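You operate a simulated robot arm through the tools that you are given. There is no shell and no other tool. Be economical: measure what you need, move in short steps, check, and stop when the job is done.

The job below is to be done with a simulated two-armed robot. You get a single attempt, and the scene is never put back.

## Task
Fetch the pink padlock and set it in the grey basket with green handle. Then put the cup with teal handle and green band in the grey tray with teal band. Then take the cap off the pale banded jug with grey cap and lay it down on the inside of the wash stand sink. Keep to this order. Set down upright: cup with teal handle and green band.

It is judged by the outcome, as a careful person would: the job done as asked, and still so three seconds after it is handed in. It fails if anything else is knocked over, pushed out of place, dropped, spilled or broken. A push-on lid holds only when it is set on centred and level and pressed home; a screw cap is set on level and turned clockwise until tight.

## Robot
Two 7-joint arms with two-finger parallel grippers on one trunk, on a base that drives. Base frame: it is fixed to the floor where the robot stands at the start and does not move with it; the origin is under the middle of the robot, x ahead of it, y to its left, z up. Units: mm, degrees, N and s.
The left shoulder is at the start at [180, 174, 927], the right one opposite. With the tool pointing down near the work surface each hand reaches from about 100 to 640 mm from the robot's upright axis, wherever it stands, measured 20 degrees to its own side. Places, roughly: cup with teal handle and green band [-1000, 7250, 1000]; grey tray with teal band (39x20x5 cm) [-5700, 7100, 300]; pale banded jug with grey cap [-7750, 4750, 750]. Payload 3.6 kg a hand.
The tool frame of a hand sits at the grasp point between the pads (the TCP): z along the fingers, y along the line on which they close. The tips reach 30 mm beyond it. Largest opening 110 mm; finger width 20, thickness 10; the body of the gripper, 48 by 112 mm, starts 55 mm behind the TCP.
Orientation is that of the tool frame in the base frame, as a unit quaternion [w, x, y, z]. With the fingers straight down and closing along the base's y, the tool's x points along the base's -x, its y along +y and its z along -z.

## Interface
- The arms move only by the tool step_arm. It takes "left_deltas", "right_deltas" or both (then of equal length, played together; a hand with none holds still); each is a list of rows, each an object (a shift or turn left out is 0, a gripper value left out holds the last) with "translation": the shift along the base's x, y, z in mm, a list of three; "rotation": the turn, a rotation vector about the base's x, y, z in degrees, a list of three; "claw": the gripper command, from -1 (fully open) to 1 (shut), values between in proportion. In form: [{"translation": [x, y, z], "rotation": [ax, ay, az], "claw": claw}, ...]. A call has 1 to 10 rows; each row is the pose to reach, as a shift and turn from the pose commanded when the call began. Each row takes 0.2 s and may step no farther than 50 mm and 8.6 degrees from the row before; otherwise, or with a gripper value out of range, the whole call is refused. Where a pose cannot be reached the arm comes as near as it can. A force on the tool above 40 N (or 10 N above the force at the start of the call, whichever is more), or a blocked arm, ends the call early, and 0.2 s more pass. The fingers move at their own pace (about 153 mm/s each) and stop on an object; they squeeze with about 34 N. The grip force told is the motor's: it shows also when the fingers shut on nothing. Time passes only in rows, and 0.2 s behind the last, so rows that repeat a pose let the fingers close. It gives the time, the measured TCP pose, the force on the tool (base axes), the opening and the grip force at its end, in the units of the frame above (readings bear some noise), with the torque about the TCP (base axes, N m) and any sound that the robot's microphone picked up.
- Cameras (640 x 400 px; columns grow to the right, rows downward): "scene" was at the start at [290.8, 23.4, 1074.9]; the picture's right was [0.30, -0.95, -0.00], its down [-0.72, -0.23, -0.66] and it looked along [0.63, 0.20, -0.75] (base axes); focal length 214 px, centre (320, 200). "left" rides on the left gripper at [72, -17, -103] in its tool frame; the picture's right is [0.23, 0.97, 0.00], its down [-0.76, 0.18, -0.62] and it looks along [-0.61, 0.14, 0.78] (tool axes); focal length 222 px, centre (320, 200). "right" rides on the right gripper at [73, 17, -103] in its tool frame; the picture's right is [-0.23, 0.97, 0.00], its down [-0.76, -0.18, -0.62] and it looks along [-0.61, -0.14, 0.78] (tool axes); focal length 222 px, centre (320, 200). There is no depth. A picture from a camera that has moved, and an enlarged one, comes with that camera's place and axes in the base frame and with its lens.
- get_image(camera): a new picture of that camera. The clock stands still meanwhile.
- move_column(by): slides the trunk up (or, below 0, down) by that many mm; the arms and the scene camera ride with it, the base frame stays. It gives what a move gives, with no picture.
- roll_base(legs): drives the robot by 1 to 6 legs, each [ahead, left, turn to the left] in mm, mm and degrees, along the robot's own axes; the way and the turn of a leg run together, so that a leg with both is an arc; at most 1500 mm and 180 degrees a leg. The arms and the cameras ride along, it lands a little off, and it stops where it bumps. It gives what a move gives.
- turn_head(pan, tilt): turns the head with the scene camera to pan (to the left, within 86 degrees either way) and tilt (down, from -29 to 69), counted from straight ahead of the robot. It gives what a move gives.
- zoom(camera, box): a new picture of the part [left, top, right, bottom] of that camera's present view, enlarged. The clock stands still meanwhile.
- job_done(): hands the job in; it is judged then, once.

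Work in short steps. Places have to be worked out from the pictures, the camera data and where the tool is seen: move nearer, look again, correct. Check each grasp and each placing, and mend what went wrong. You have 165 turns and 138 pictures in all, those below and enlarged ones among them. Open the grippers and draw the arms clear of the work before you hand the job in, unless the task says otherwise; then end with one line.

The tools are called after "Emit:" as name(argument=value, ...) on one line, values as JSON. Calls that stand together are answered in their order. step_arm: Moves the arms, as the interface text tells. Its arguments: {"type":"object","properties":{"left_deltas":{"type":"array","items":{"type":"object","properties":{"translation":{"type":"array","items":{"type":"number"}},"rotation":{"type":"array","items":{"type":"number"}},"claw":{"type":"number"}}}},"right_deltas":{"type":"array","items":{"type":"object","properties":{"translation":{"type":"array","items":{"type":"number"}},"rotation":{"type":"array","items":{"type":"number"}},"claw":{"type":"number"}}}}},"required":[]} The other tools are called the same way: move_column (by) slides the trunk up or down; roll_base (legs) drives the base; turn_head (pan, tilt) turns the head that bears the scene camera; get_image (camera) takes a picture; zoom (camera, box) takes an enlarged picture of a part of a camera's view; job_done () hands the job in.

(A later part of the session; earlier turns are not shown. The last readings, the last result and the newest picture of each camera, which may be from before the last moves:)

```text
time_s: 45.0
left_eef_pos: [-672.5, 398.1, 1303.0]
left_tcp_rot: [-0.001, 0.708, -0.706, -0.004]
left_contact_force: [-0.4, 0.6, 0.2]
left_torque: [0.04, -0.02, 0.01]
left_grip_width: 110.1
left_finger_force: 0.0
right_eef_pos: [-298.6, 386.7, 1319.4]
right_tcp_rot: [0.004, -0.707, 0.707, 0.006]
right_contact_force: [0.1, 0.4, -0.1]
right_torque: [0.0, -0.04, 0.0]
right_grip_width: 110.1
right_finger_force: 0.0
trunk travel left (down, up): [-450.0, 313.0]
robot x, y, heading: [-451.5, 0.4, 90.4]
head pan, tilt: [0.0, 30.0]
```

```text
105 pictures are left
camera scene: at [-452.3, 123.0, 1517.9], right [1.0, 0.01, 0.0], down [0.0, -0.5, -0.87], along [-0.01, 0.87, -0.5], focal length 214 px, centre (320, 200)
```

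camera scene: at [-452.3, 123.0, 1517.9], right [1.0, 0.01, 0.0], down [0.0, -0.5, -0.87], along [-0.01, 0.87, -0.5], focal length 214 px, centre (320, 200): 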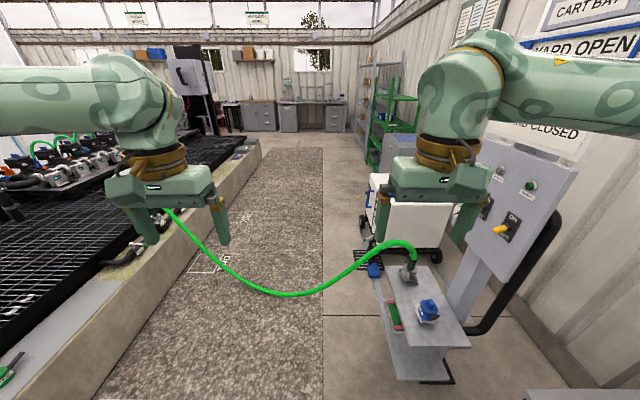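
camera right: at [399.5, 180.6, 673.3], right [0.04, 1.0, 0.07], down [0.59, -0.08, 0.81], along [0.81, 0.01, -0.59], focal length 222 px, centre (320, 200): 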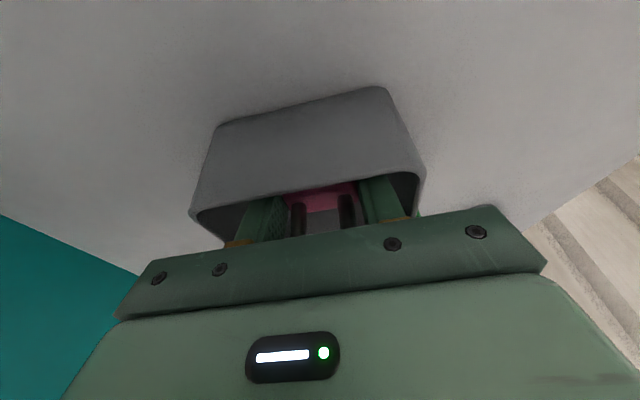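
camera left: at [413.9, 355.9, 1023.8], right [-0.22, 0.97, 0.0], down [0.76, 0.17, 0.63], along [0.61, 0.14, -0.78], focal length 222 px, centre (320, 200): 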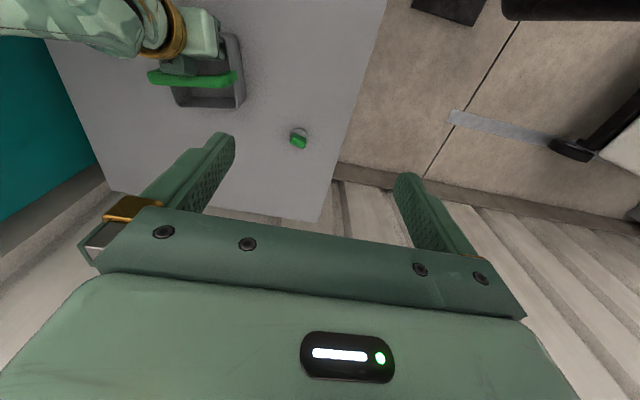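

The hose touches down on the floor near (-785, 1208) and rises towards both ends. It fills the only way out, so I shift to its lowest spot and approach first to inspect it.

Emit:
roll_base(legs=[[0, 330, 0], [450, 0, 0]])

Emit:
turn_head(pan=0, tilt=60)

Emit:
get_image(camera="scene")

```text
time_s: 49.5
left_eef_pos: [-1007.7, 854.4, 1303.1]
left_tcp_rot: [0.0, -0.707, 0.707, 0.004]
left_contact_force: [0.1, 0.7, 0.0]
left_torque: [-0.01, -0.03, 0.0]
left_grip_width: 110.0
left_finger_force: 0.1
right_eef_pos: [-635.8, 842.3, 1320.1]
right_tcp_rot: [0.004, -0.704, 0.71, 0.006]
right_contact_force: [1.1, 0.4, -0.1]
right_torque: [0.0, 0.03, 0.01]
right_grip_width: 110.1
right_finger_force: 0.1
trunk travel left (down, up): [-450.0, 313.0]
robot x, y, heading: [-788.7, 455.1, 90.3]
head pan, tilt: [0.0, 30.0]
```

```text
time_s: 50.5
left_eef_pos: [-1009.3, 853.0, 1302.3]
left_tcp_rot: [-0.001, 0.707, -0.707, -0.004]
left_contact_force: [0.3, 0.1, -0.4]
left_torque: [0.03, -0.01, -0.02]
left_grip_width: 110.0
left_finger_force: 0.0
right_eef_pos: [-635.0, 841.5, 1320.5]
right_tcp_rot: [0.004, -0.704, 0.71, 0.006]
right_contact_force: [0.3, -0.4, -0.1]
right_torque: [0.0, -0.01, 0.01]
right_grip_width: 109.9
right_finger_force: 0.2
trunk travel left (down, up): [-450.0, 313.0]
robot x, y, heading: [-786.2, 458.0, 90.0]
head pan, tilt: [0.0, 60.0]
```

```text
104 pictures are left
camera scene: at [-791.1, 554.7, 1476.0], right [1.0, 0.0, 0.0], down [0.0, -0.87, -0.5], along [0.0, 0.5, -0.87], focal length 214 px, centre (320, 200)
```

scene: 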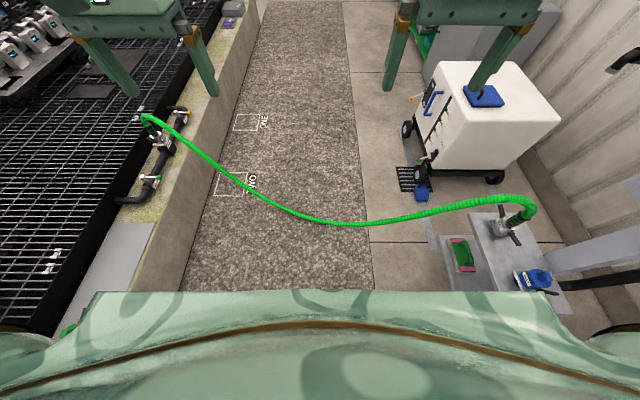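

The hose is flat on the floor around x -700. I shift slightly right to that spot and go forward in small legs, watching for any bump or movement of the hose.

Emit:
roll_base(legs=[[0, -80, 0], [400, 0, 0]])

Emit:
get_image(camera="scene")

```text
time_s: 53.6
left_eef_pos: [-934.4, 1252.5, 1302.1]
left_tcp_rot: [0.0, 0.711, -0.703, -0.005]
left_contact_force: [-0.2, -0.1, -0.1]
left_torque: [0.0, 0.02, 0.01]
left_grip_width: 110.1
left_finger_force: 0.1
right_eef_pos: [-563.4, 1245.7, 1320.1]
right_tcp_rot: [-0.004, 0.709, -0.705, -0.006]
right_contact_force: [0.2, 0.5, -0.5]
right_torque: [-0.03, -0.01, -0.01]
right_grip_width: 110.1
right_finger_force: 0.0
trunk travel left (down, up): [-450.0, 313.0]
robot x, y, heading: [-710.3, 857.2, 90.7]
head pan, tilt: [0.0, 60.0]
```

```text
103 pictures are left
camera scene: at [-714.3, 956.3, 1475.9], right [1.0, 0.02, 0.0], down [0.01, -0.87, -0.5], along [-0.01, 0.5, -0.87], focal length 214 px, centre (320, 200)
```

scene: 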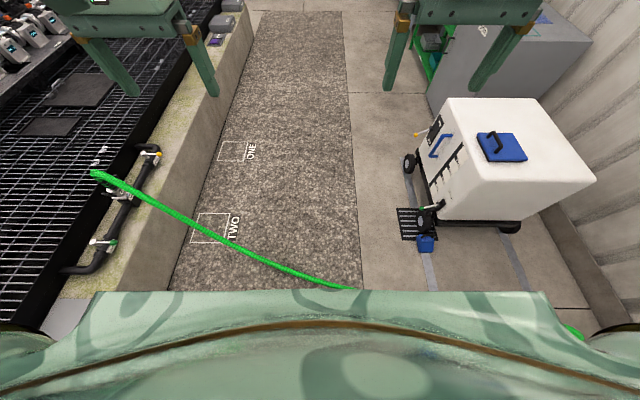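

No bump so far. I continue ahead.

Emit:
roll_base(legs=[[300, 0, 0]])

Emit:
get_image(camera="scene")

```text
time_s: 55.7
left_eef_pos: [-938.7, 1550.3, 1301.8]
left_tcp_rot: [0.0, 0.711, -0.703, -0.004]
left_contact_force: [0.4, -0.2, -0.1]
left_torque: [0.02, 0.02, 0.03]
left_grip_width: 110.2
left_finger_force: 0.1
right_eef_pos: [-567.5, 1541.3, 1319.9]
right_tcp_rot: [-0.004, 0.709, -0.706, -0.005]
right_contact_force: [0.2, 0.3, 0.2]
right_torque: [0.03, 0.01, -0.02]
right_grip_width: 110.0
right_finger_force: 0.0
trunk travel left (down, up): [-450.0, 313.0]
robot x, y, heading: [-712.9, 1154.0, 90.9]
head pan, tilt: [0.0, 60.0]
```

```text
102 pictures are left
camera scene: at [-718.6, 1253.1, 1475.9], right [1.0, 0.01, 0.0], down [0.01, -0.87, -0.5], along [-0.01, 0.5, -0.87], focal length 214 px, centre (320, 200)
```

scene: 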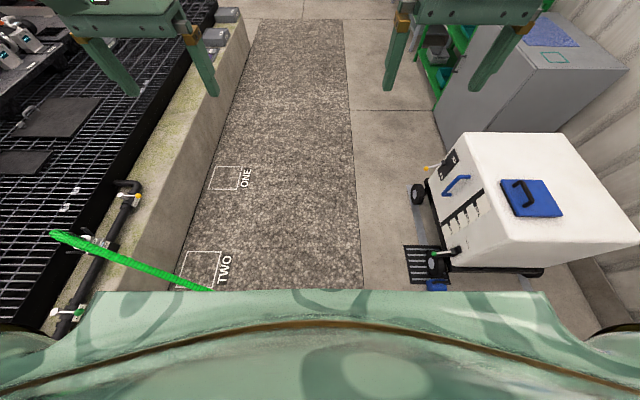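

The hose is undisturbed and nothing bumped. I drive on up the aisle and look at the far bench.

Emit:
roll_base(legs=[[1300, 0, -0.9], [1300, 0, 0]])

Emit:
turn_head(pan=0, tilt=20)

Emit:
get_image(camera="scene")

Emit:
turn_head(pan=50, tilt=20)

Emit:
get_image(camera="scene")

```text
time_s: 68.3
left_eef_pos: [-899.7, 4155.2, 1303.1]
left_tcp_rot: [0.001, -0.705, 0.709, 0.003]
left_contact_force: [-0.1, 0.2, 0.2]
left_torque: [0.01, -0.01, -0.01]
left_grip_width: 110.1
left_finger_force: 0.1
right_eef_pos: [-528.4, 4139.6, 1320.6]
right_tcp_rot: [0.003, -0.702, 0.713, 0.006]
right_contact_force: [-0.1, -0.4, 0.0]
right_torque: [0.01, -0.01, -0.01]
right_grip_width: 109.9
right_finger_force: 0.1
trunk travel left (down, up): [-450.0, 313.0]
robot x, y, heading: [-683.5, 3754.4, 89.8]
head pan, tilt: [0.0, 60.0]
```

```text
time_s: 69.4
left_eef_pos: [-899.8, 4154.5, 1302.8]
left_tcp_rot: [0.001, -0.705, 0.709, 0.005]
left_contact_force: [0.1, -0.1, 0.5]
left_torque: [0.04, 0.01, -0.02]
left_grip_width: 109.9
left_finger_force: 0.0
right_eef_pos: [-527.3, 4139.9, 1321.4]
right_tcp_rot: [0.003, -0.702, 0.712, 0.006]
right_contact_force: [-1.0, 0.0, 0.0]
right_torque: [-0.02, -0.01, 0.0]
right_grip_width: 109.9
right_finger_force: 0.1
trunk travel left (down, up): [-450.0, 313.0]
robot x, y, heading: [-682.6, 3756.1, 89.8]
head pan, tilt: [0.0, 20.0]
```

```text
101 pictures are left
camera scene: at [-684.3, 3880.3, 1534.0], right [1.0, 0.0, 0.0], down [0.0, -0.34, -0.94], along [0.0, 0.94, -0.34], focal length 214 px, centre (320, 200)
```

scene: 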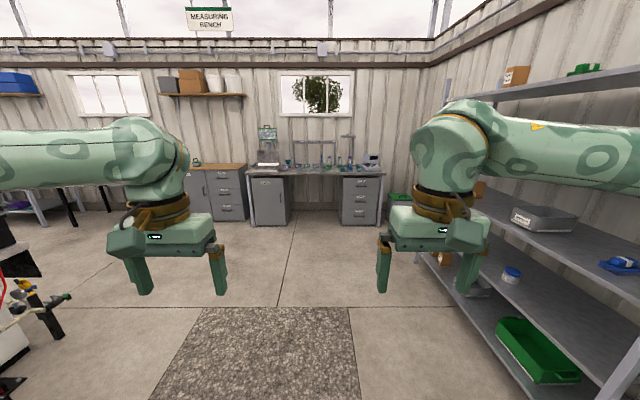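

```text
time_s: 70.6
left_eef_pos: [-900.0, 4154.8, 1303.3]
left_tcp_rot: [0.001, -0.704, 0.71, 0.004]
left_contact_force: [0.4, 0.0, -0.4]
left_torque: [0.01, 0.03, 0.04]
left_grip_width: 110.0
left_finger_force: 0.1
right_eef_pos: [-527.7, 4139.4, 1320.4]
right_tcp_rot: [0.004, -0.702, 0.712, 0.006]
right_contact_force: [1.0, -0.5, 0.3]
right_torque: [-0.01, 0.01, 0.02]
right_grip_width: 109.8
right_finger_force: 0.0
trunk travel left (down, up): [-450.0, 313.0]
robot x, y, heading: [-682.3, 3756.4, 89.9]
head pan, tilt: [50.0, 20.0]
```

```text
100 pictures are left
camera scene: at [-755.7, 3847.3, 1534.1], right [0.65, 0.76, 0.0], down [0.26, -0.22, -0.94], along [-0.72, 0.61, -0.34], focal length 214 px, centre (320, 200)
```

scene: 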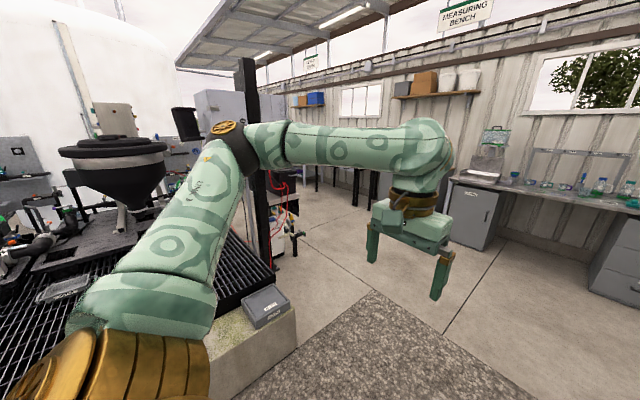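

The cup should be on the measuring bench by the far wall. I drive up to about 1 m in front of it and look.

Emit:
roll_base(legs=[[1200, 150, 0], [900, 150, 0]])

Emit:
turn_head(pan=0, tilt=28)

Emit:
get_image(camera="scene")

```text
time_s: 81.2
left_eef_pos: [-1176.1, 6276.7, 1302.6]
left_tcp_rot: [0.001, -0.7, 0.714, 0.004]
left_contact_force: [0.3, -0.2, -0.6]
left_torque: [0.01, -0.02, 0.0]
left_grip_width: 110.0
left_finger_force: 0.0
right_eef_pos: [-802.5, 6255.2, 1320.8]
right_tcp_rot: [0.003, -0.696, 0.718, 0.007]
right_contact_force: [-0.3, 0.5, 0.3]
right_torque: [-0.01, 0.02, 0.03]
right_grip_width: 110.1
right_finger_force: 0.1
trunk travel left (down, up): [-450.0, 313.0]
robot x, y, heading: [-966.6, 5869.4, 89.0]
head pan, tilt: [50.0, 20.0]
```

```text
time_s: 82.3
left_eef_pos: [-1175.0, 6274.7, 1303.4]
left_tcp_rot: [0.001, -0.7, 0.714, 0.004]
left_contact_force: [0.4, 0.5, -0.3]
left_torque: [0.03, 0.0, 0.02]
left_grip_width: 110.0
left_finger_force: 0.0
right_eef_pos: [-803.6, 6254.3, 1320.9]
right_tcp_rot: [0.003, -0.697, 0.717, 0.007]
right_contact_force: [-1.1, 0.2, 0.2]
right_torque: [0.02, 0.02, 0.02]
right_grip_width: 110.1
right_finger_force: 0.1
trunk travel left (down, up): [-450.0, 313.0]
robot x, y, heading: [-965.1, 5875.9, 89.2]
head pan, tilt: [0.0, 28.0]
```

```text
99 pictures are left
camera scene: at [-963.5, 5995.5, 1521.2], right [1.0, -0.02, 0.0], down [-0.01, -0.47, -0.88], along [0.02, 0.88, -0.47], focal length 214 px, centre (320, 200)
```

scene: 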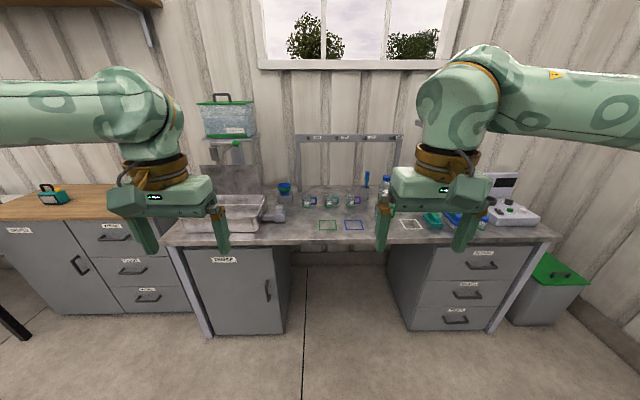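

Emit:
zoom(camera="scene", box=[180, 150, 400, 287])

```text
2.91 times, centred on (290, 218) of scene
camera zoom: at [-963.5, 5995.5, 1521.2], right [1.0, -0.02, 0.0], down [-0.01, -0.47, -0.88], along [0.02, 0.88, -0.47], focal length 624 px, centre (407, 146)
```

zoom: 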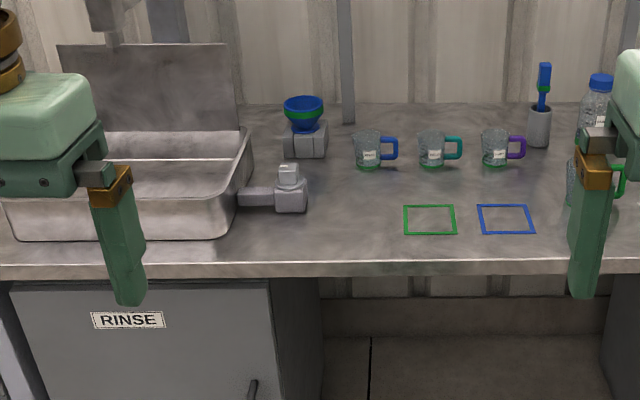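

Three glass cups stand on the bench with blue, teal and purple handles, and another is partly hidden behind the right finger. I zoom in on the teal one.

Emit:
zoom(camera="scene", box=[295, 185, 375, 235])

Emit:
zoom(camera="scene", box=[360, 160, 440, 240])

```text
8.00 times, centred on (335, 210) of scene
camera zoom: at [-963.5, 5995.5, 1521.2], right [1.0, -0.02, 0.0], down [-0.01, -0.47, -0.88], along [0.02, 0.88, -0.47], focal length 1716 px, centre (200, 120)
```

zoom: 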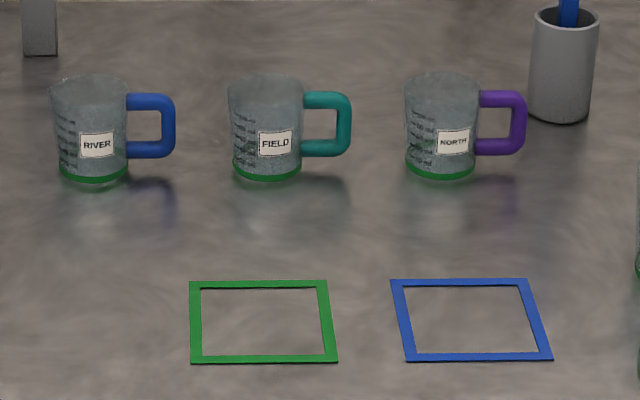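

```text
5.00 times, centred on (400, 200) of scene
camera zoom: at [-963.5, 5995.5, 1521.2], right [1.0, -0.02, 0.0], down [-0.01, -0.47, -0.88], along [0.02, 0.88, -0.47], focal length 1072 px, centre (-80, 200)
```

zoom: 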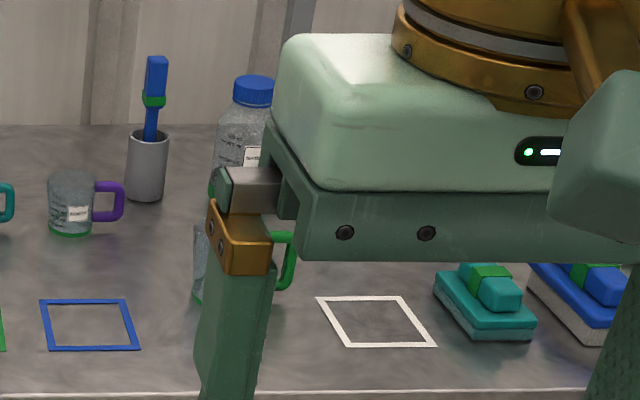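

The target is the middle cup, marked FIELD, with a teal handle and green band, near (-880, 7235) on a bench at about z 795. I will grip it front to back so the fingers clear the handle and the neighbouring cups. I drive to about x -700, y 6500 and lower the trunk 150 mm.

Emit:
roll_base(legs=[[350, -265, 0.8], [270, 0, 0]])

Emit:
move_column(by=-150)

Emit:
turn_head(pan=15, tilt=45)

Emit:
get_image(camera="scene")

Emit:
get_image(camera="left")

```text
time_s: 86.5
left_eef_pos: [-926.4, 6891.1, 1303.9]
left_tcp_rot: [0.0, 0.711, -0.703, -0.005]
left_contact_force: [0.0, -0.4, 0.0]
left_torque: [-0.02, 0.05, 0.0]
left_grip_width: 110.1
left_finger_force: 0.2
right_eef_pos: [-553.2, 6881.4, 1319.9]
right_tcp_rot: [-0.004, 0.709, -0.706, -0.006]
right_contact_force: [-1.2, 0.2, -0.1]
right_torque: [-0.02, 0.03, -0.02]
right_grip_width: 109.9
right_finger_force: 0.1
trunk travel left (down, up): [-450.0, 313.0]
robot x, y, heading: [-705.1, 6494.2, 90.6]
head pan, tilt: [0.0, 28.0]
```

```text
time_s: 88.3
left_eef_pos: [-925.1, 6890.1, 1153.8]
left_tcp_rot: [0.0, 0.711, -0.703, -0.004]
left_contact_force: [-0.3, 1.2, 0.6]
left_torque: [0.03, -0.03, -0.01]
left_grip_width: 110.0
left_finger_force: 0.1
right_eef_pos: [-553.7, 6880.2, 1171.3]
right_tcp_rot: [-0.004, 0.708, -0.706, -0.007]
right_contact_force: [-0.2, 0.2, 0.4]
right_torque: [0.01, 0.04, 0.0]
right_grip_width: 110.0
right_finger_force: 0.1
trunk travel left (down, up): [-300.0, 463.0]
robot x, y, heading: [-700.3, 6487.8, 91.0]
head pan, tilt: [0.0, 28.0]
```

```text
time_s: 89.1
left_eef_pos: [-926.1, 6889.1, 1154.0]
left_tcp_rot: [0.0, 0.711, -0.703, -0.004]
left_contact_force: [1.0, -0.1, -0.6]
left_torque: [0.04, -0.06, 0.02]
left_grip_width: 110.1
left_finger_force: 0.0
right_eef_pos: [-553.2, 6881.9, 1170.1]
right_tcp_rot: [-0.004, 0.708, -0.706, -0.006]
right_contact_force: [0.8, 0.3, 0.2]
right_torque: [-0.01, 0.0, 0.04]
right_grip_width: 110.2
right_finger_force: 0.0
trunk travel left (down, up): [-300.0, 463.0]
robot x, y, heading: [-700.6, 6494.8, 90.7]
head pan, tilt: [15.0, 45.0]
```

```text
95 pictures are left
camera scene: at [-726.7, 6651.3, 1343.6], right [0.96, 0.27, 0.0], down [0.19, -0.68, -0.71], along [-0.19, 0.68, -0.71], focal length 214 px, centre (320, 200)
```

scene: 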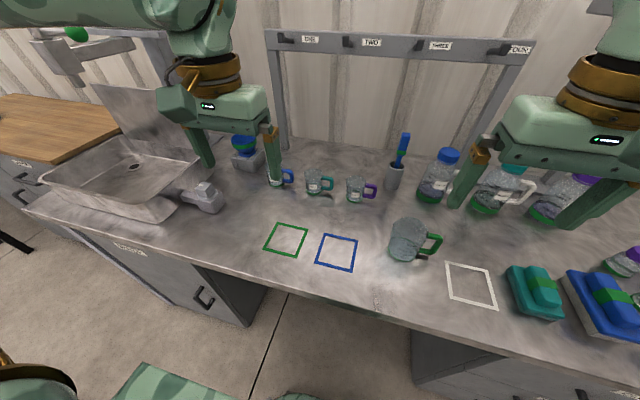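

```text
94 pictures are left
camera left: at [-908.3, 6818.0, 1256.1], right [-0.97, -0.24, 0.0], down [-0.18, 0.76, 0.63], along [-0.15, 0.61, -0.78], focal length 222 px, centre (320, 200)
```

left: 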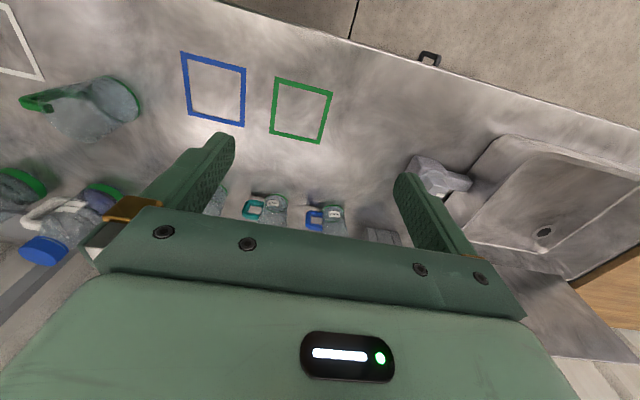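

Triangulating puts the cup at about (-885, 7178, 870) on a bench at z ~830. I move 90 mm closer and turn the left hand 90° at height so it closes front to back.

Emit:
roll_base(legs=[[90, 0, -0.7]])

Emit:
step_arm(left_deltas=[{"translation": [5, 10, 0], "rotation": [0, 0, -8.5]}, {"translation": [10, 20, 0], "rotation": [0, 0, -17]}, {"translation": [15, 30, 0], "rotation": [0, 0, -25.5]}, {"translation": [20, 40, 0], "rotation": [0, 0, -34]}, {"translation": [25, 50, 0], "rotation": [0, 0, -42.5]}, {"translation": [30, 60, 0], "rotation": [0, 0, -51]}])

```text
time_s: 90.2
left_eef_pos: [-920.4, 6984.8, 1153.2]
left_tcp_rot: [0.0, -0.706, 0.708, 0.003]
left_contact_force: [-0.4, 0.9, 1.2]
left_torque: [-0.04, -0.02, 0.02]
left_grip_width: 109.9
left_finger_force: 0.2
right_eef_pos: [-548.7, 6970.8, 1170.1]
right_tcp_rot: [0.003, -0.704, 0.711, 0.006]
right_contact_force: [-0.8, 0.4, 0.5]
right_torque: [-0.01, 0.01, 0.03]
right_grip_width: 110.1
right_finger_force: 0.1
trunk travel left (down, up): [-300.0, 463.0]
robot x, y, heading: [-702.2, 6585.1, 90.0]
head pan, tilt: [15.0, 45.0]
```

```text
time_s: 91.6
left_eef_pos: [-890.2, 7044.5, 1152.7]
left_tcp_rot: [0.003, -0.332, 0.943, 0.002]
left_contact_force: [-0.5, 0.6, 0.0]
left_torque: [-0.01, 0.02, 0.02]
left_grip_width: 110.0
left_finger_force: 0.0
right_eef_pos: [-548.6, 6968.8, 1170.8]
right_tcp_rot: [0.004, -0.703, 0.711, 0.006]
right_contact_force: [-0.4, -0.3, -0.3]
right_torque: [0.04, -0.03, 0.0]
right_grip_width: 109.8
right_finger_force: 0.0
trunk travel left (down, up): [-300.0, 463.0]
robot x, y, heading: [-705.9, 6585.0, 90.0]
head pan, tilt: [15.0, 45.0]
```

The turn works. I finish it and move above the cup at about z 1050.

Emit:
step_arm(left_deltas=[{"translation": [1, 22, -20], "rotation": [0, 0, -8]}, {"translation": [2, 44, -40], "rotation": [0, 0, -16]}, {"translation": [3, 66, -60], "rotation": [0, 0, -24]}, {"translation": [4, 88, -80], "rotation": [0, 0, -32]}, {"translation": [5, 108, -100], "rotation": [0, 0, -39]}, {"translation": [5, 108, -100], "rotation": [0, 0, -39]}])

Emit:
get_image(camera="left")

Emit:
get_image(camera="scene")

```text
time_s: 93.0
left_eef_pos: [-884.9, 7150.2, 1051.7]
left_tcp_rot: [0.004, 0.002, 1.0, 0.003]
left_contact_force: [-0.2, 0.2, -0.6]
left_torque: [0.01, -0.01, -0.04]
left_grip_width: 110.0
left_finger_force: 0.2
right_eef_pos: [-548.8, 6969.1, 1170.2]
right_tcp_rot: [0.004, -0.703, 0.711, 0.006]
right_contact_force: [0.1, 0.0, -0.2]
right_torque: [0.02, 0.01, -0.01]
right_grip_width: 109.7
right_finger_force: 0.0
trunk travel left (down, up): [-300.0, 463.0]
robot x, y, heading: [-704.3, 6584.1, 90.0]
head pan, tilt: [15.0, 45.0]
```

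```text
93 pictures are left
camera left: at [-959.6, 7134.0, 1153.8], right [-0.22, 0.97, 0.0], down [0.76, 0.17, 0.63], along [0.61, 0.14, -0.78], focal length 222 px, centre (320, 200)
```

left: 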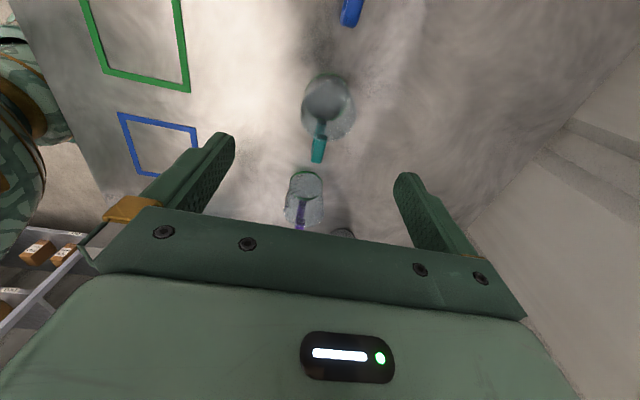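

```text
92 pictures are left
camera scene: at [-725.2, 6741.1, 1343.7], right [0.97, 0.26, 0.0], down [0.18, -0.68, -0.71], along [-0.18, 0.68, -0.71], focal length 214 px, centre (320, 200)
```

scene: 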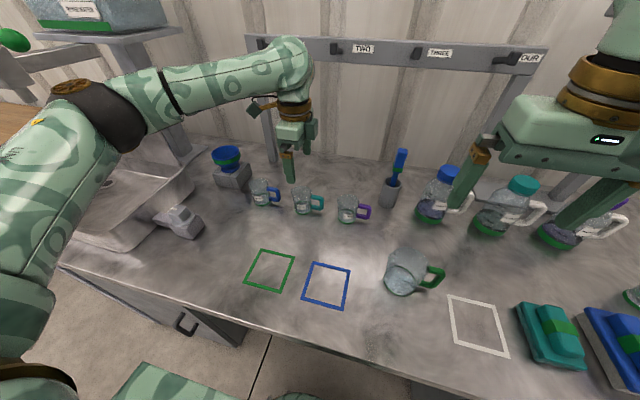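

The rays agree on the cup centre at about (-888, 7162, 877). I centre over it and come down part way before checking.

Emit:
step_arm(left_deltas=[{"translation": [-3, 11, -40]}, {"translation": [-3, 11, -85]}, {"translation": [-3, 11, -85]}])

Emit:
get_image(camera="left")

Emit:
zoom(camera="scene", box=[230, 130, 390, 230])

```text
time_s: 93.8
left_eef_pos: [-888.7, 7161.3, 966.2]
left_tcp_rot: [0.004, 0.002, 1.0, 0.002]
left_contact_force: [0.1, -0.2, -0.5]
left_torque: [0.01, 0.02, 0.0]
left_grip_width: 110.0
left_finger_force: 0.1
right_eef_pos: [-548.6, 6968.9, 1170.2]
right_tcp_rot: [0.004, -0.703, 0.711, 0.007]
right_contact_force: [0.5, 1.6, -0.5]
right_torque: [0.02, 0.01, 0.02]
right_grip_width: 109.8
right_finger_force: 0.1
trunk travel left (down, up): [-300.0, 463.0]
robot x, y, heading: [-700.4, 6584.5, 90.1]
head pan, tilt: [15.0, 45.0]
```

```text
91 pictures are left
camera left: at [-962.3, 7145.1, 1069.4], right [-0.22, 0.97, 0.0], down [0.76, 0.17, 0.63], along [0.61, 0.14, -0.78], focal length 222 px, centre (320, 200)
```

left: 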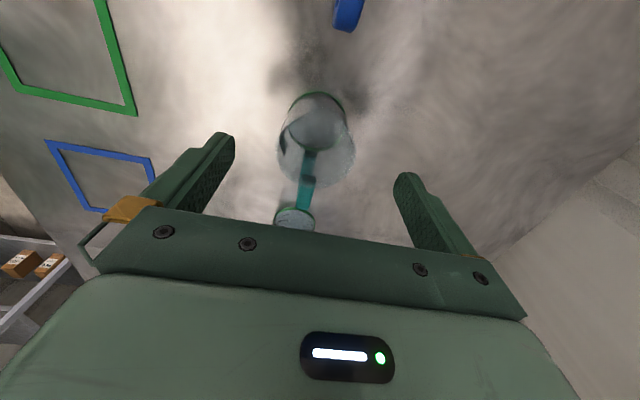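

```text
4.00 times, centred on (310, 180) of scene
camera zoom: at [-725.0, 6741.4, 1343.6], right [0.97, 0.26, 0.0], down [0.18, -0.68, -0.71], along [-0.18, 0.68, -0.71], focal length 858 px, centre (360, 280)
```

zoom: 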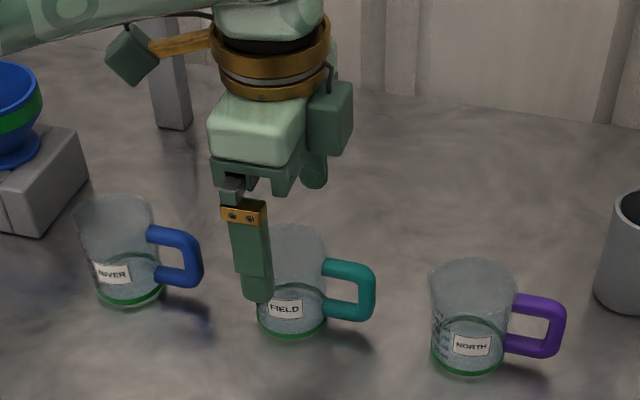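

The cup is centred between the fingers. It seems to hold some water, so I keep it level. I descend to about z 885 and close.

Emit:
step_arm(left_deltas=[{"translation": [-1, -2, -40]}, {"translation": [-1, -2, -70]}, {"translation": [-1, -2, -82]}, {"translation": [-1, -2, -82], "claw": -0.3}, {"translation": [-1, -2, -82], "claw": 0.2}, {"translation": [-1, -2, -82], "claw": 0.6}, {"translation": [-1, -2, -82], "claw": 1}, {"translation": [-1, -2, -82], "claw": 1}])

Emit:
get_image(camera="left")

Emit:
zoom(camera="scene", box=[230, 130, 390, 230])

```text
time_s: 94.7
left_eef_pos: [-889.5, 7159.6, 891.3]
left_tcp_rot: [0.007, 0.003, 1.0, 0.004]
left_contact_force: [-3.2, -13.1, 27.5]
left_torque: [-1.58, 0.38, -0.07]
left_grip_width: 77.9
left_finger_force: 6.6
right_eef_pos: [-549.3, 6968.1, 1171.1]
right_tcp_rot: [0.004, -0.704, 0.71, 0.007]
right_contact_force: [0.1, 1.1, 0.0]
right_torque: [-0.06, -0.01, 0.01]
right_grip_width: 110.0
right_finger_force: 0.0
trunk travel left (down, up): [-300.0, 463.0]
robot x, y, heading: [-701.3, 6583.7, 90.2]
head pan, tilt: [15.0, 45.0]
stopped in row 4 (left hand): the force on the tool passed its limit at 48 N (the readings are from after the stop); the commanded pose is now the measured one
```

```text
89 pictures are left
camera left: at [-964.6, 7142.9, 993.1], right [-0.22, 0.97, 0.0], down [0.75, 0.17, 0.63], along [0.62, 0.14, -0.77], focal length 222 px, centre (320, 200)
```

left: 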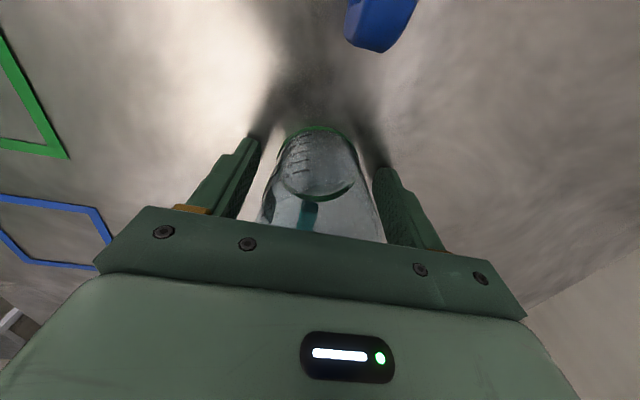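

```text
4.00 times, centred on (310, 180) of scene
camera zoom: at [-725.4, 6740.2, 1344.0], right [0.97, 0.26, 0.0], down [0.18, -0.68, -0.71], along [-0.18, 0.68, -0.71], focal length 858 px, centre (360, 280)
```

zoom: 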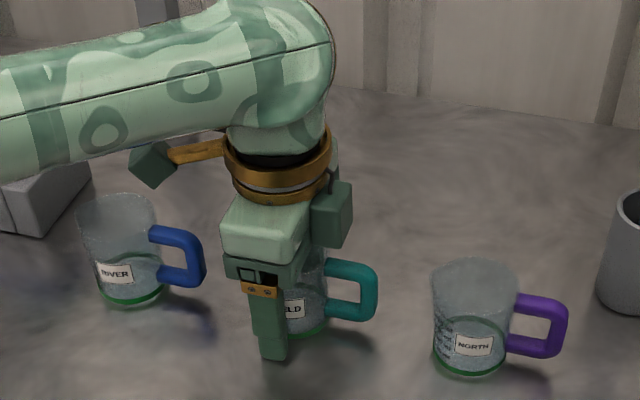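

The upward push at the front finger suggests the tips reached the bench, with the front finger just touching the cup. I ease up 8 mm, shift slightly back and close again.

Emit:
step_arm(left_deltas=[{"translation": [0, -3, 4], "claw": -0.42}, {"translation": [0, -3, 8], "claw": -0.42}, {"translation": [0, -3, 8], "claw": -0.42}])

Emit:
zoom(camera="left", box=[200, 100, 440, 250])

```text
time_s: 95.5
left_eef_pos: [-890.7, 7157.9, 895.5]
left_tcp_rot: [0.006, 0.002, 1.0, 0.002]
left_contact_force: [1.4, -0.3, 0.0]
left_torque: [0.0, -0.01, 0.0]
left_grip_width: 78.2
left_finger_force: 0.2
right_eef_pos: [-549.6, 6970.7, 1169.6]
right_tcp_rot: [0.004, -0.704, 0.71, 0.005]
right_contact_force: [-0.6, 0.0, -0.4]
right_torque: [0.02, 0.02, -0.01]
right_grip_width: 110.2
right_finger_force: 0.0
trunk travel left (down, up): [-300.0, 463.0]
robot x, y, heading: [-706.1, 6583.9, 90.2]
head pan, tilt: [15.0, 45.0]
```

```text
2.67 times, centred on (320, 175) of left
camera zoom: at [-965.0, 7141.1, 999.0], right [-0.22, 0.97, 0.0], down [0.76, 0.17, 0.63], along [0.61, 0.14, -0.78], focal length 592 px, centre (320, 267)
```

zoom: 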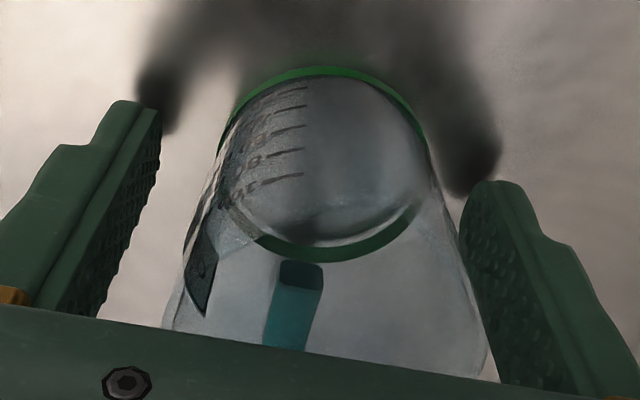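

The fingers are free and straddle the cup, which sits a few mm towards the back one. I shift +4 mm in y and close gently.

Emit:
step_arm(left_deltas=[{"translation": [0, 4, 0], "claw": -0.42}, {"translation": [0, 4, 0], "claw": -0.25}, {"translation": [0, 4, 0], "claw": -0.1}, {"translation": [0, 4, 0], "claw": 0.1}, {"translation": [0, 4, 0], "claw": 1}, {"translation": [0, 4, 0], "claw": 1}])

Emit:
get_image(camera="left")

```text
time_s: 96.9
left_eef_pos: [-890.1, 7160.6, 895.8]
left_tcp_rot: [0.005, 0.002, 1.0, 0.002]
left_contact_force: [-0.3, 0.6, 0.5]
left_torque: [0.0, -0.03, 0.0]
left_grip_width: 55.3
left_finger_force: 34.3
right_eef_pos: [-549.4, 6969.5, 1170.8]
right_tcp_rot: [0.003, -0.704, 0.711, 0.006]
right_contact_force: [0.2, -0.5, -0.7]
right_torque: [0.02, 0.02, -0.01]
right_grip_width: 109.8
right_finger_force: 0.1
trunk travel left (down, up): [-300.0, 463.0]
robot x, y, heading: [-703.3, 6585.1, 90.1]
head pan, tilt: [15.0, 45.0]
```

```text
86 pictures are left
camera left: at [-964.8, 7144.9, 998.9], right [-0.22, 0.97, 0.0], down [0.76, 0.17, 0.63], along [0.61, 0.14, -0.78], focal length 222 px, centre (320, 200)
```

left: 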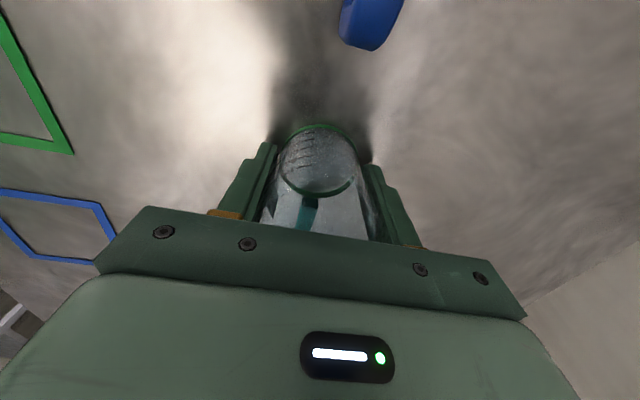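

Gripped at 55 mm with a steady 34 N. I lift straight up, then draw back from the bench.

Emit:
step_arm(left_deltas=[{"translation": [0, 0, 12]}, {"translation": [0, 0, 35]}, {"translation": [0, 0, 70]}, {"translation": [0, 0, 105]}, {"translation": [0, 0, 140]}, {"translation": [0, 0, 165]}, {"translation": [0, -30, 175]}, {"translation": [0, -65, 175]}, {"translation": [0, -100, 175]}, {"translation": [0, -130, 175]}])

Emit:
get_image(camera="scene")

```text
time_s: 99.1
left_eef_pos: [-892.3, 7030.0, 1071.0]
left_tcp_rot: [0.005, 0.001, 1.0, 0.002]
left_contact_force: [-0.2, -0.9, -0.6]
left_torque: [-0.01, -0.01, 0.01]
left_grip_width: 55.7
left_finger_force: 34.0
right_eef_pos: [-549.3, 6968.2, 1169.7]
right_tcp_rot: [0.004, -0.704, 0.71, 0.006]
right_contact_force: [0.5, -0.2, -0.5]
right_torque: [0.02, -0.01, 0.03]
right_grip_width: 110.1
right_finger_force: 0.0
trunk travel left (down, up): [-300.0, 463.0]
robot x, y, heading: [-704.1, 6585.2, 90.2]
head pan, tilt: [15.0, 45.0]
```

```text
85 pictures are left
camera scene: at [-725.7, 6740.9, 1343.7], right [0.97, 0.26, 0.0], down [0.18, -0.68, -0.71], along [-0.18, 0.68, -0.71], focal length 214 px, centre (320, 200)
```

scene: 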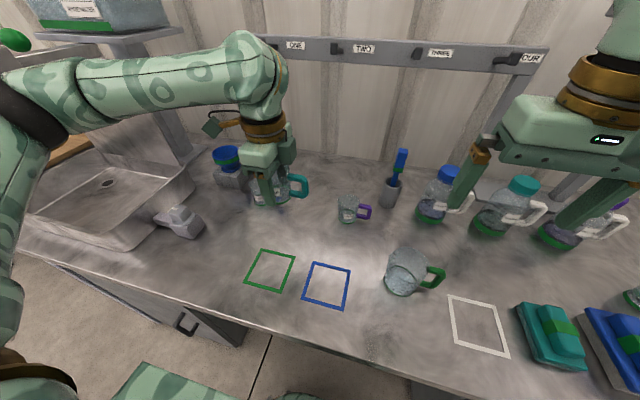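

The cup is held upright. I back away from the bench, turn to face -x and look for the way to the tray.

Emit:
roll_base(legs=[[-800, 0, 0], [0, 0, 90]])

Emit:
turn_head(pan=0, tilt=22)

Emit:
get_image(camera="scene")

```text
time_s: 107.1
left_eef_pos: [-1141.1, 5608.3, 1070.3]
left_tcp_rot: [-0.002, 0.71, -0.704, -0.005]
left_contact_force: [0.0, -0.3, -1.0]
left_torque: [0.01, -0.01, 0.02]
left_grip_width: 55.5
left_finger_force: 34.2
right_eef_pos: [-1084.1, 5950.4, 1170.0]
right_tcp_rot: [0.002, 1.0, 0.002, -0.007]
right_contact_force: [0.4, 0.3, 0.1]
right_torque: [-0.01, -0.03, 0.0]
right_grip_width: 110.1
right_finger_force: 0.0
trunk travel left (down, up): [-300.0, 463.0]
robot x, y, heading: [-699.8, 5799.3, -179.1]
head pan, tilt: [15.0, 45.0]
```

```text
time_s: 108.0
left_eef_pos: [-1140.6, 5607.0, 1070.5]
left_tcp_rot: [-0.003, 0.71, -0.704, -0.005]
left_contact_force: [-0.5, -0.7, -1.0]
left_torque: [0.01, 0.0, -0.02]
left_grip_width: 55.8
left_finger_force: 34.0
right_eef_pos: [-1084.5, 5951.3, 1170.5]
right_tcp_rot: [0.002, 1.0, 0.002, -0.006]
right_contact_force: [0.4, -0.1, -0.3]
right_torque: [0.0, 0.01, 0.0]
right_grip_width: 110.2
right_finger_force: 0.0
trunk travel left (down, up): [-300.0, 463.0]
robot x, y, heading: [-696.0, 5801.8, -179.1]
head pan, tilt: [0.0, 22.0]
```

```text
84 pictures are left
camera scene: at [-870.5, 5798.8, 1378.9], right [-0.01, 1.0, 0.0], down [0.38, 0.01, -0.93], along [-0.93, -0.01, -0.38], focal length 214 px, centre (320, 200)
```

scene: 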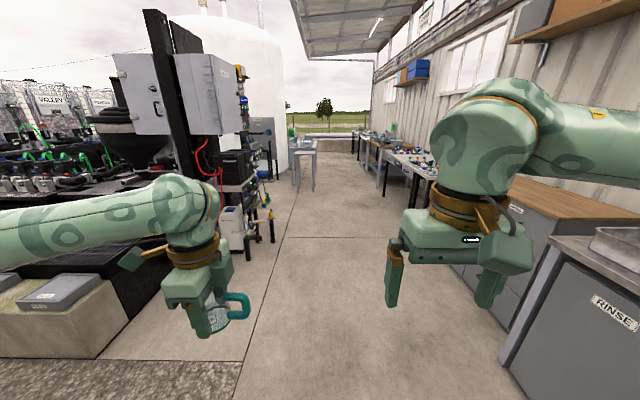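

The aisle ahead is clear between the valve post at y ~5200 and the cabinets at y ~6900. I drive along y ≈ 6050.

Emit:
roll_base(legs=[[600, -250, -0.9], [1400, 0, 0]])

Emit:
get_image(camera="scene")

```text
time_s: 118.1
left_eef_pos: [-3139.9, 5829.6, 1070.7]
left_tcp_rot: [-0.002, 0.71, -0.704, -0.005]
left_contact_force: [-0.3, 0.4, -0.7]
left_torque: [-0.01, -0.02, 0.02]
left_grip_width: 55.3
left_finger_force: 33.8
right_eef_pos: [-3082.6, 6172.0, 1171.4]
right_tcp_rot: [0.003, 1.0, 0.001, -0.006]
right_contact_force: [-0.2, 0.3, 0.2]
right_torque: [0.01, 0.04, -0.03]
right_grip_width: 110.4
right_finger_force: 0.1
trunk travel left (down, up): [-300.0, 463.0]
robot x, y, heading: [-2697.4, 6022.3, -179.0]
head pan, tilt: [0.0, 22.0]
```

```text
83 pictures are left
camera scene: at [-2869.0, 6019.8, 1378.9], right [-0.01, 1.0, 0.0], down [0.38, 0.0, -0.93], along [-0.93, -0.01, -0.38], focal length 214 px, centre (320, 200)
```

scene: 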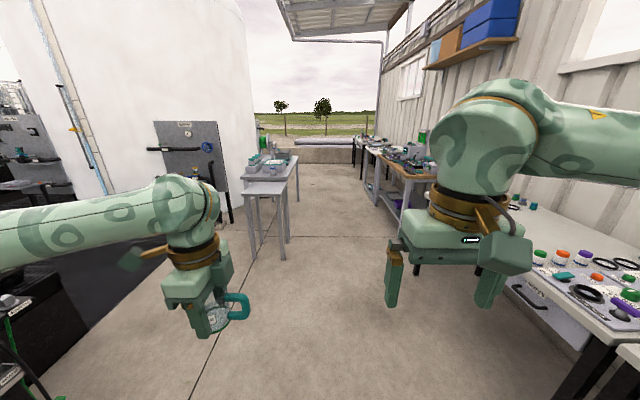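

The tray should be 2.8 m ahead on the right, possibly on the lower shelf of that bench. I drive closer.

Emit:
roll_base(legs=[[1400, 0, -1]])

Emit:
turn_head(pan=-40, tilt=30)

Emit:
get_image(camera="scene")

```text
time_s: 125.0
left_eef_pos: [-4512.4, 5809.5, 1068.8]
left_tcp_rot: [-0.003, 0.711, -0.703, -0.004]
left_contact_force: [-0.8, -0.1, -0.5]
left_torque: [-0.02, 0.02, 0.02]
left_grip_width: 55.4
left_finger_force: 34.5
right_eef_pos: [-4456.9, 6151.7, 1169.5]
right_tcp_rot: [0.001, 1.0, 0.003, -0.007]
right_contact_force: [0.2, -0.2, 0.4]
right_torque: [0.02, -0.01, -0.01]
right_grip_width: 110.2
right_finger_force: 0.1
trunk travel left (down, up): [-300.0, 463.0]
robot x, y, heading: [-4068.1, 6003.4, -179.5]
head pan, tilt: [0.0, 22.0]
```

```text
time_s: 126.1
left_eef_pos: [-4513.6, 5809.7, 1069.8]
left_tcp_rot: [-0.002, 0.711, -0.703, -0.005]
left_contact_force: [0.5, -0.2, -0.6]
left_torque: [-0.02, -0.01, 0.04]
left_grip_width: 55.6
left_finger_force: 34.8
right_eef_pos: [-4456.4, 6153.4, 1170.1]
right_tcp_rot: [0.002, 1.0, 0.003, -0.007]
right_contact_force: [1.2, 0.3, 0.1]
right_torque: [0.03, -0.04, -0.01]
right_grip_width: 110.0
right_finger_force: 0.0
trunk travel left (down, up): [-300.0, 463.0]
robot x, y, heading: [-4068.1, 6004.4, -179.6]
head pan, tilt: [-40.0, 30.0]
```

```text
82 pictures are left
camera scene: at [-4220.2, 6059.6, 1366.2], right [0.63, 0.78, 0.0], down [0.39, -0.32, -0.87], along [-0.67, 0.55, -0.5], focal length 214 px, centre (320, 200)
```

scene: 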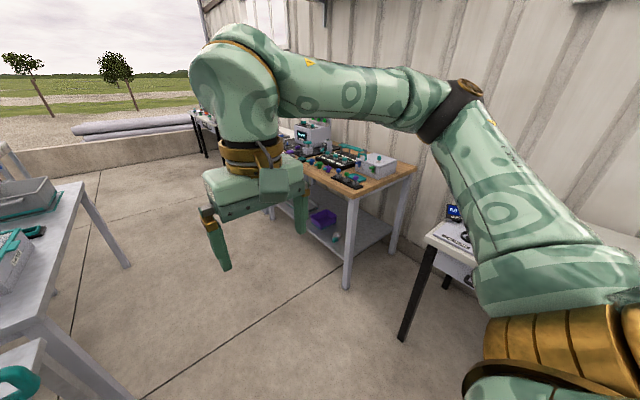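

The tray's bench with a lower shelf runs on the right with its front at y ~6880, and another table is on the left at y ≤ 5640. I drive down the middle to x ≈ -5700, turn to face the bench and look under it.

Emit:
roll_base(legs=[[500, -180, -0.5], [1100, 0, 0], [0, 0, -90]])

Emit:
turn_head(pan=0, tilt=42)

Emit:
get_image(camera="scene")

```text
time_s: 138.3
left_eef_pos: [-5884.0, 6644.1, 1070.1]
left_tcp_rot: [0.005, 0.007, 1.0, 0.001]
left_contact_force: [-0.2, 0.9, 0.0]
left_torque: [0.0, -0.01, -0.06]
left_grip_width: 55.4
left_finger_force: 34.2
right_eef_pos: [-5541.7, 6578.7, 1170.7]
right_tcp_rot: [0.003, -0.699, 0.715, 0.006]
right_contact_force: [-0.3, 0.2, 0.4]
right_torque: [0.02, -0.01, -0.01]
right_grip_width: 109.7
right_finger_force: 0.1
trunk travel left (down, up): [-300.0, 463.0]
robot x, y, heading: [-5698.1, 6194.2, 89.5]
head pan, tilt: [-40.0, 30.0]
```

```text
time_s: 139.4
left_eef_pos: [-5883.2, 6643.1, 1069.5]
left_tcp_rot: [0.005, 0.007, 1.0, 0.002]
left_contact_force: [-0.5, 0.9, -0.8]
left_torque: [-0.01, -0.01, -0.02]
left_grip_width: 55.4
left_finger_force: 33.9
right_eef_pos: [-5542.6, 6578.7, 1170.8]
right_tcp_rot: [0.003, -0.7, 0.714, 0.006]
right_contact_force: [0.0, -0.9, -0.4]
right_torque: [0.01, 0.02, 0.01]
right_grip_width: 110.3
right_finger_force: 0.0
trunk travel left (down, up): [-300.0, 463.0]
robot x, y, heading: [-5700.1, 6196.3, 89.3]
head pan, tilt: [0.0, 42.0]
```

```text
81 pictures are left
camera scene: at [-5700.3, 6358.0, 1347.9], right [1.0, -0.01, 0.0], down [-0.01, -0.67, -0.74], along [0.01, 0.74, -0.67], focal length 214 px, centre (320, 200)
```

scene: 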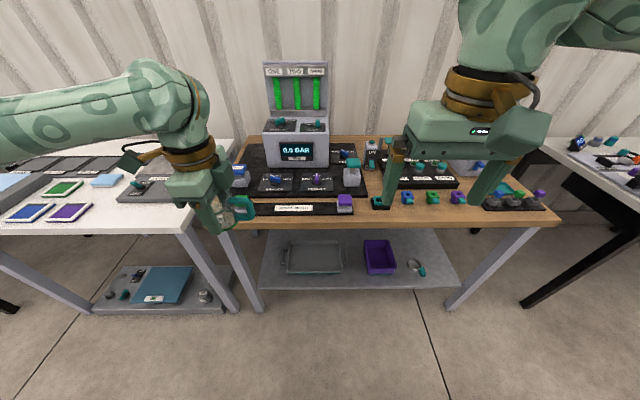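

Emit:
zoom(camera="scene", box=[220, 200, 480, 320])

```text
2.46 times, centred on (350, 260) of scene
camera zoom: at [-5700.3, 6358.0, 1347.9], right [1.0, -0.01, 0.0], down [-0.01, -0.67, -0.74], along [0.01, 0.74, -0.67], focal length 528 px, centre (246, 52)
```

zoom: 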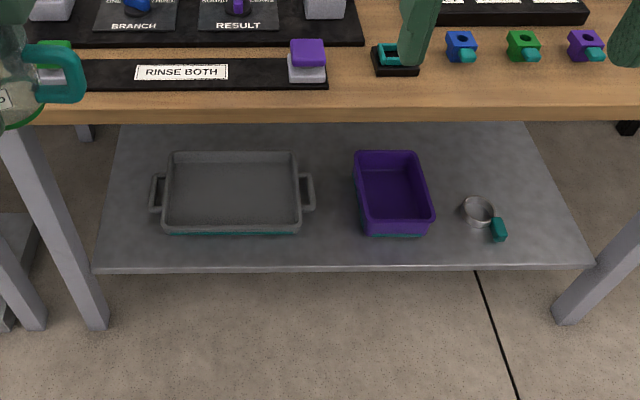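

The grey tray is on the lower shelf at about (-5715, 7040, 285), under a bench top at z ~776 whose front edge is at y ~6855. To reach in I need the hand tilted forward with the cup upright, so I must regrip. The free front patch of the white table on the left looks usable, so I drive there and inspect it.

Emit:
roll_base(legs=[[60, 480, 0.7], [60, 0, 0]])

Emit:
turn_head(pan=15, tilt=50)

Emit:
get_image(camera="scene")

```text
time_s: 142.8
left_eef_pos: [-6370.8, 6765.1, 1068.2]
left_tcp_rot: [0.005, 0.002, 1.0, 0.001]
left_contact_force: [-0.2, 1.6, -0.5]
left_torque: [-0.05, 0.01, -0.01]
left_grip_width: 55.5
left_finger_force: 34.5
right_eef_pos: [-6028.8, 6704.5, 1170.1]
right_tcp_rot: [0.003, -0.705, 0.709, 0.006]
right_contact_force: [0.6, 0.7, 0.3]
right_torque: [-0.03, -0.01, 0.0]
right_grip_width: 110.0
right_finger_force: 0.0
trunk travel left (down, up): [-300.0, 463.0]
robot x, y, heading: [-6182.6, 6314.8, 90.1]
head pan, tilt: [0.0, 42.0]
```

```text
time_s: 143.6
left_eef_pos: [-6369.6, 6764.1, 1069.6]
left_tcp_rot: [0.006, 0.001, 1.0, 0.002]
left_contact_force: [0.5, 0.3, 0.3]
left_torque: [0.01, 0.02, -0.02]
left_grip_width: 55.8
left_finger_force: 33.4
right_eef_pos: [-6029.7, 6702.7, 1170.8]
right_tcp_rot: [0.003, -0.704, 0.71, 0.006]
right_contact_force: [0.0, -0.6, 0.0]
right_torque: [-0.01, 0.01, 0.01]
right_grip_width: 109.7
right_finger_force: 0.0
trunk travel left (down, up): [-300.0, 463.0]
robot x, y, heading: [-6182.9, 6315.9, 90.1]
head pan, tilt: [15.0, 50.0]
```

```text
79 pictures are left
camera scene: at [-6203.4, 6470.5, 1336.8], right [0.97, 0.26, 0.0], down [0.2, -0.74, -0.64], along [-0.17, 0.62, -0.77], focal length 214 px, centre (320, 200)
```

scene: 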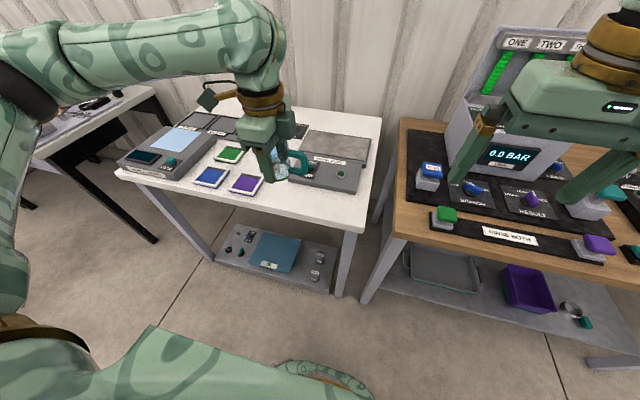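

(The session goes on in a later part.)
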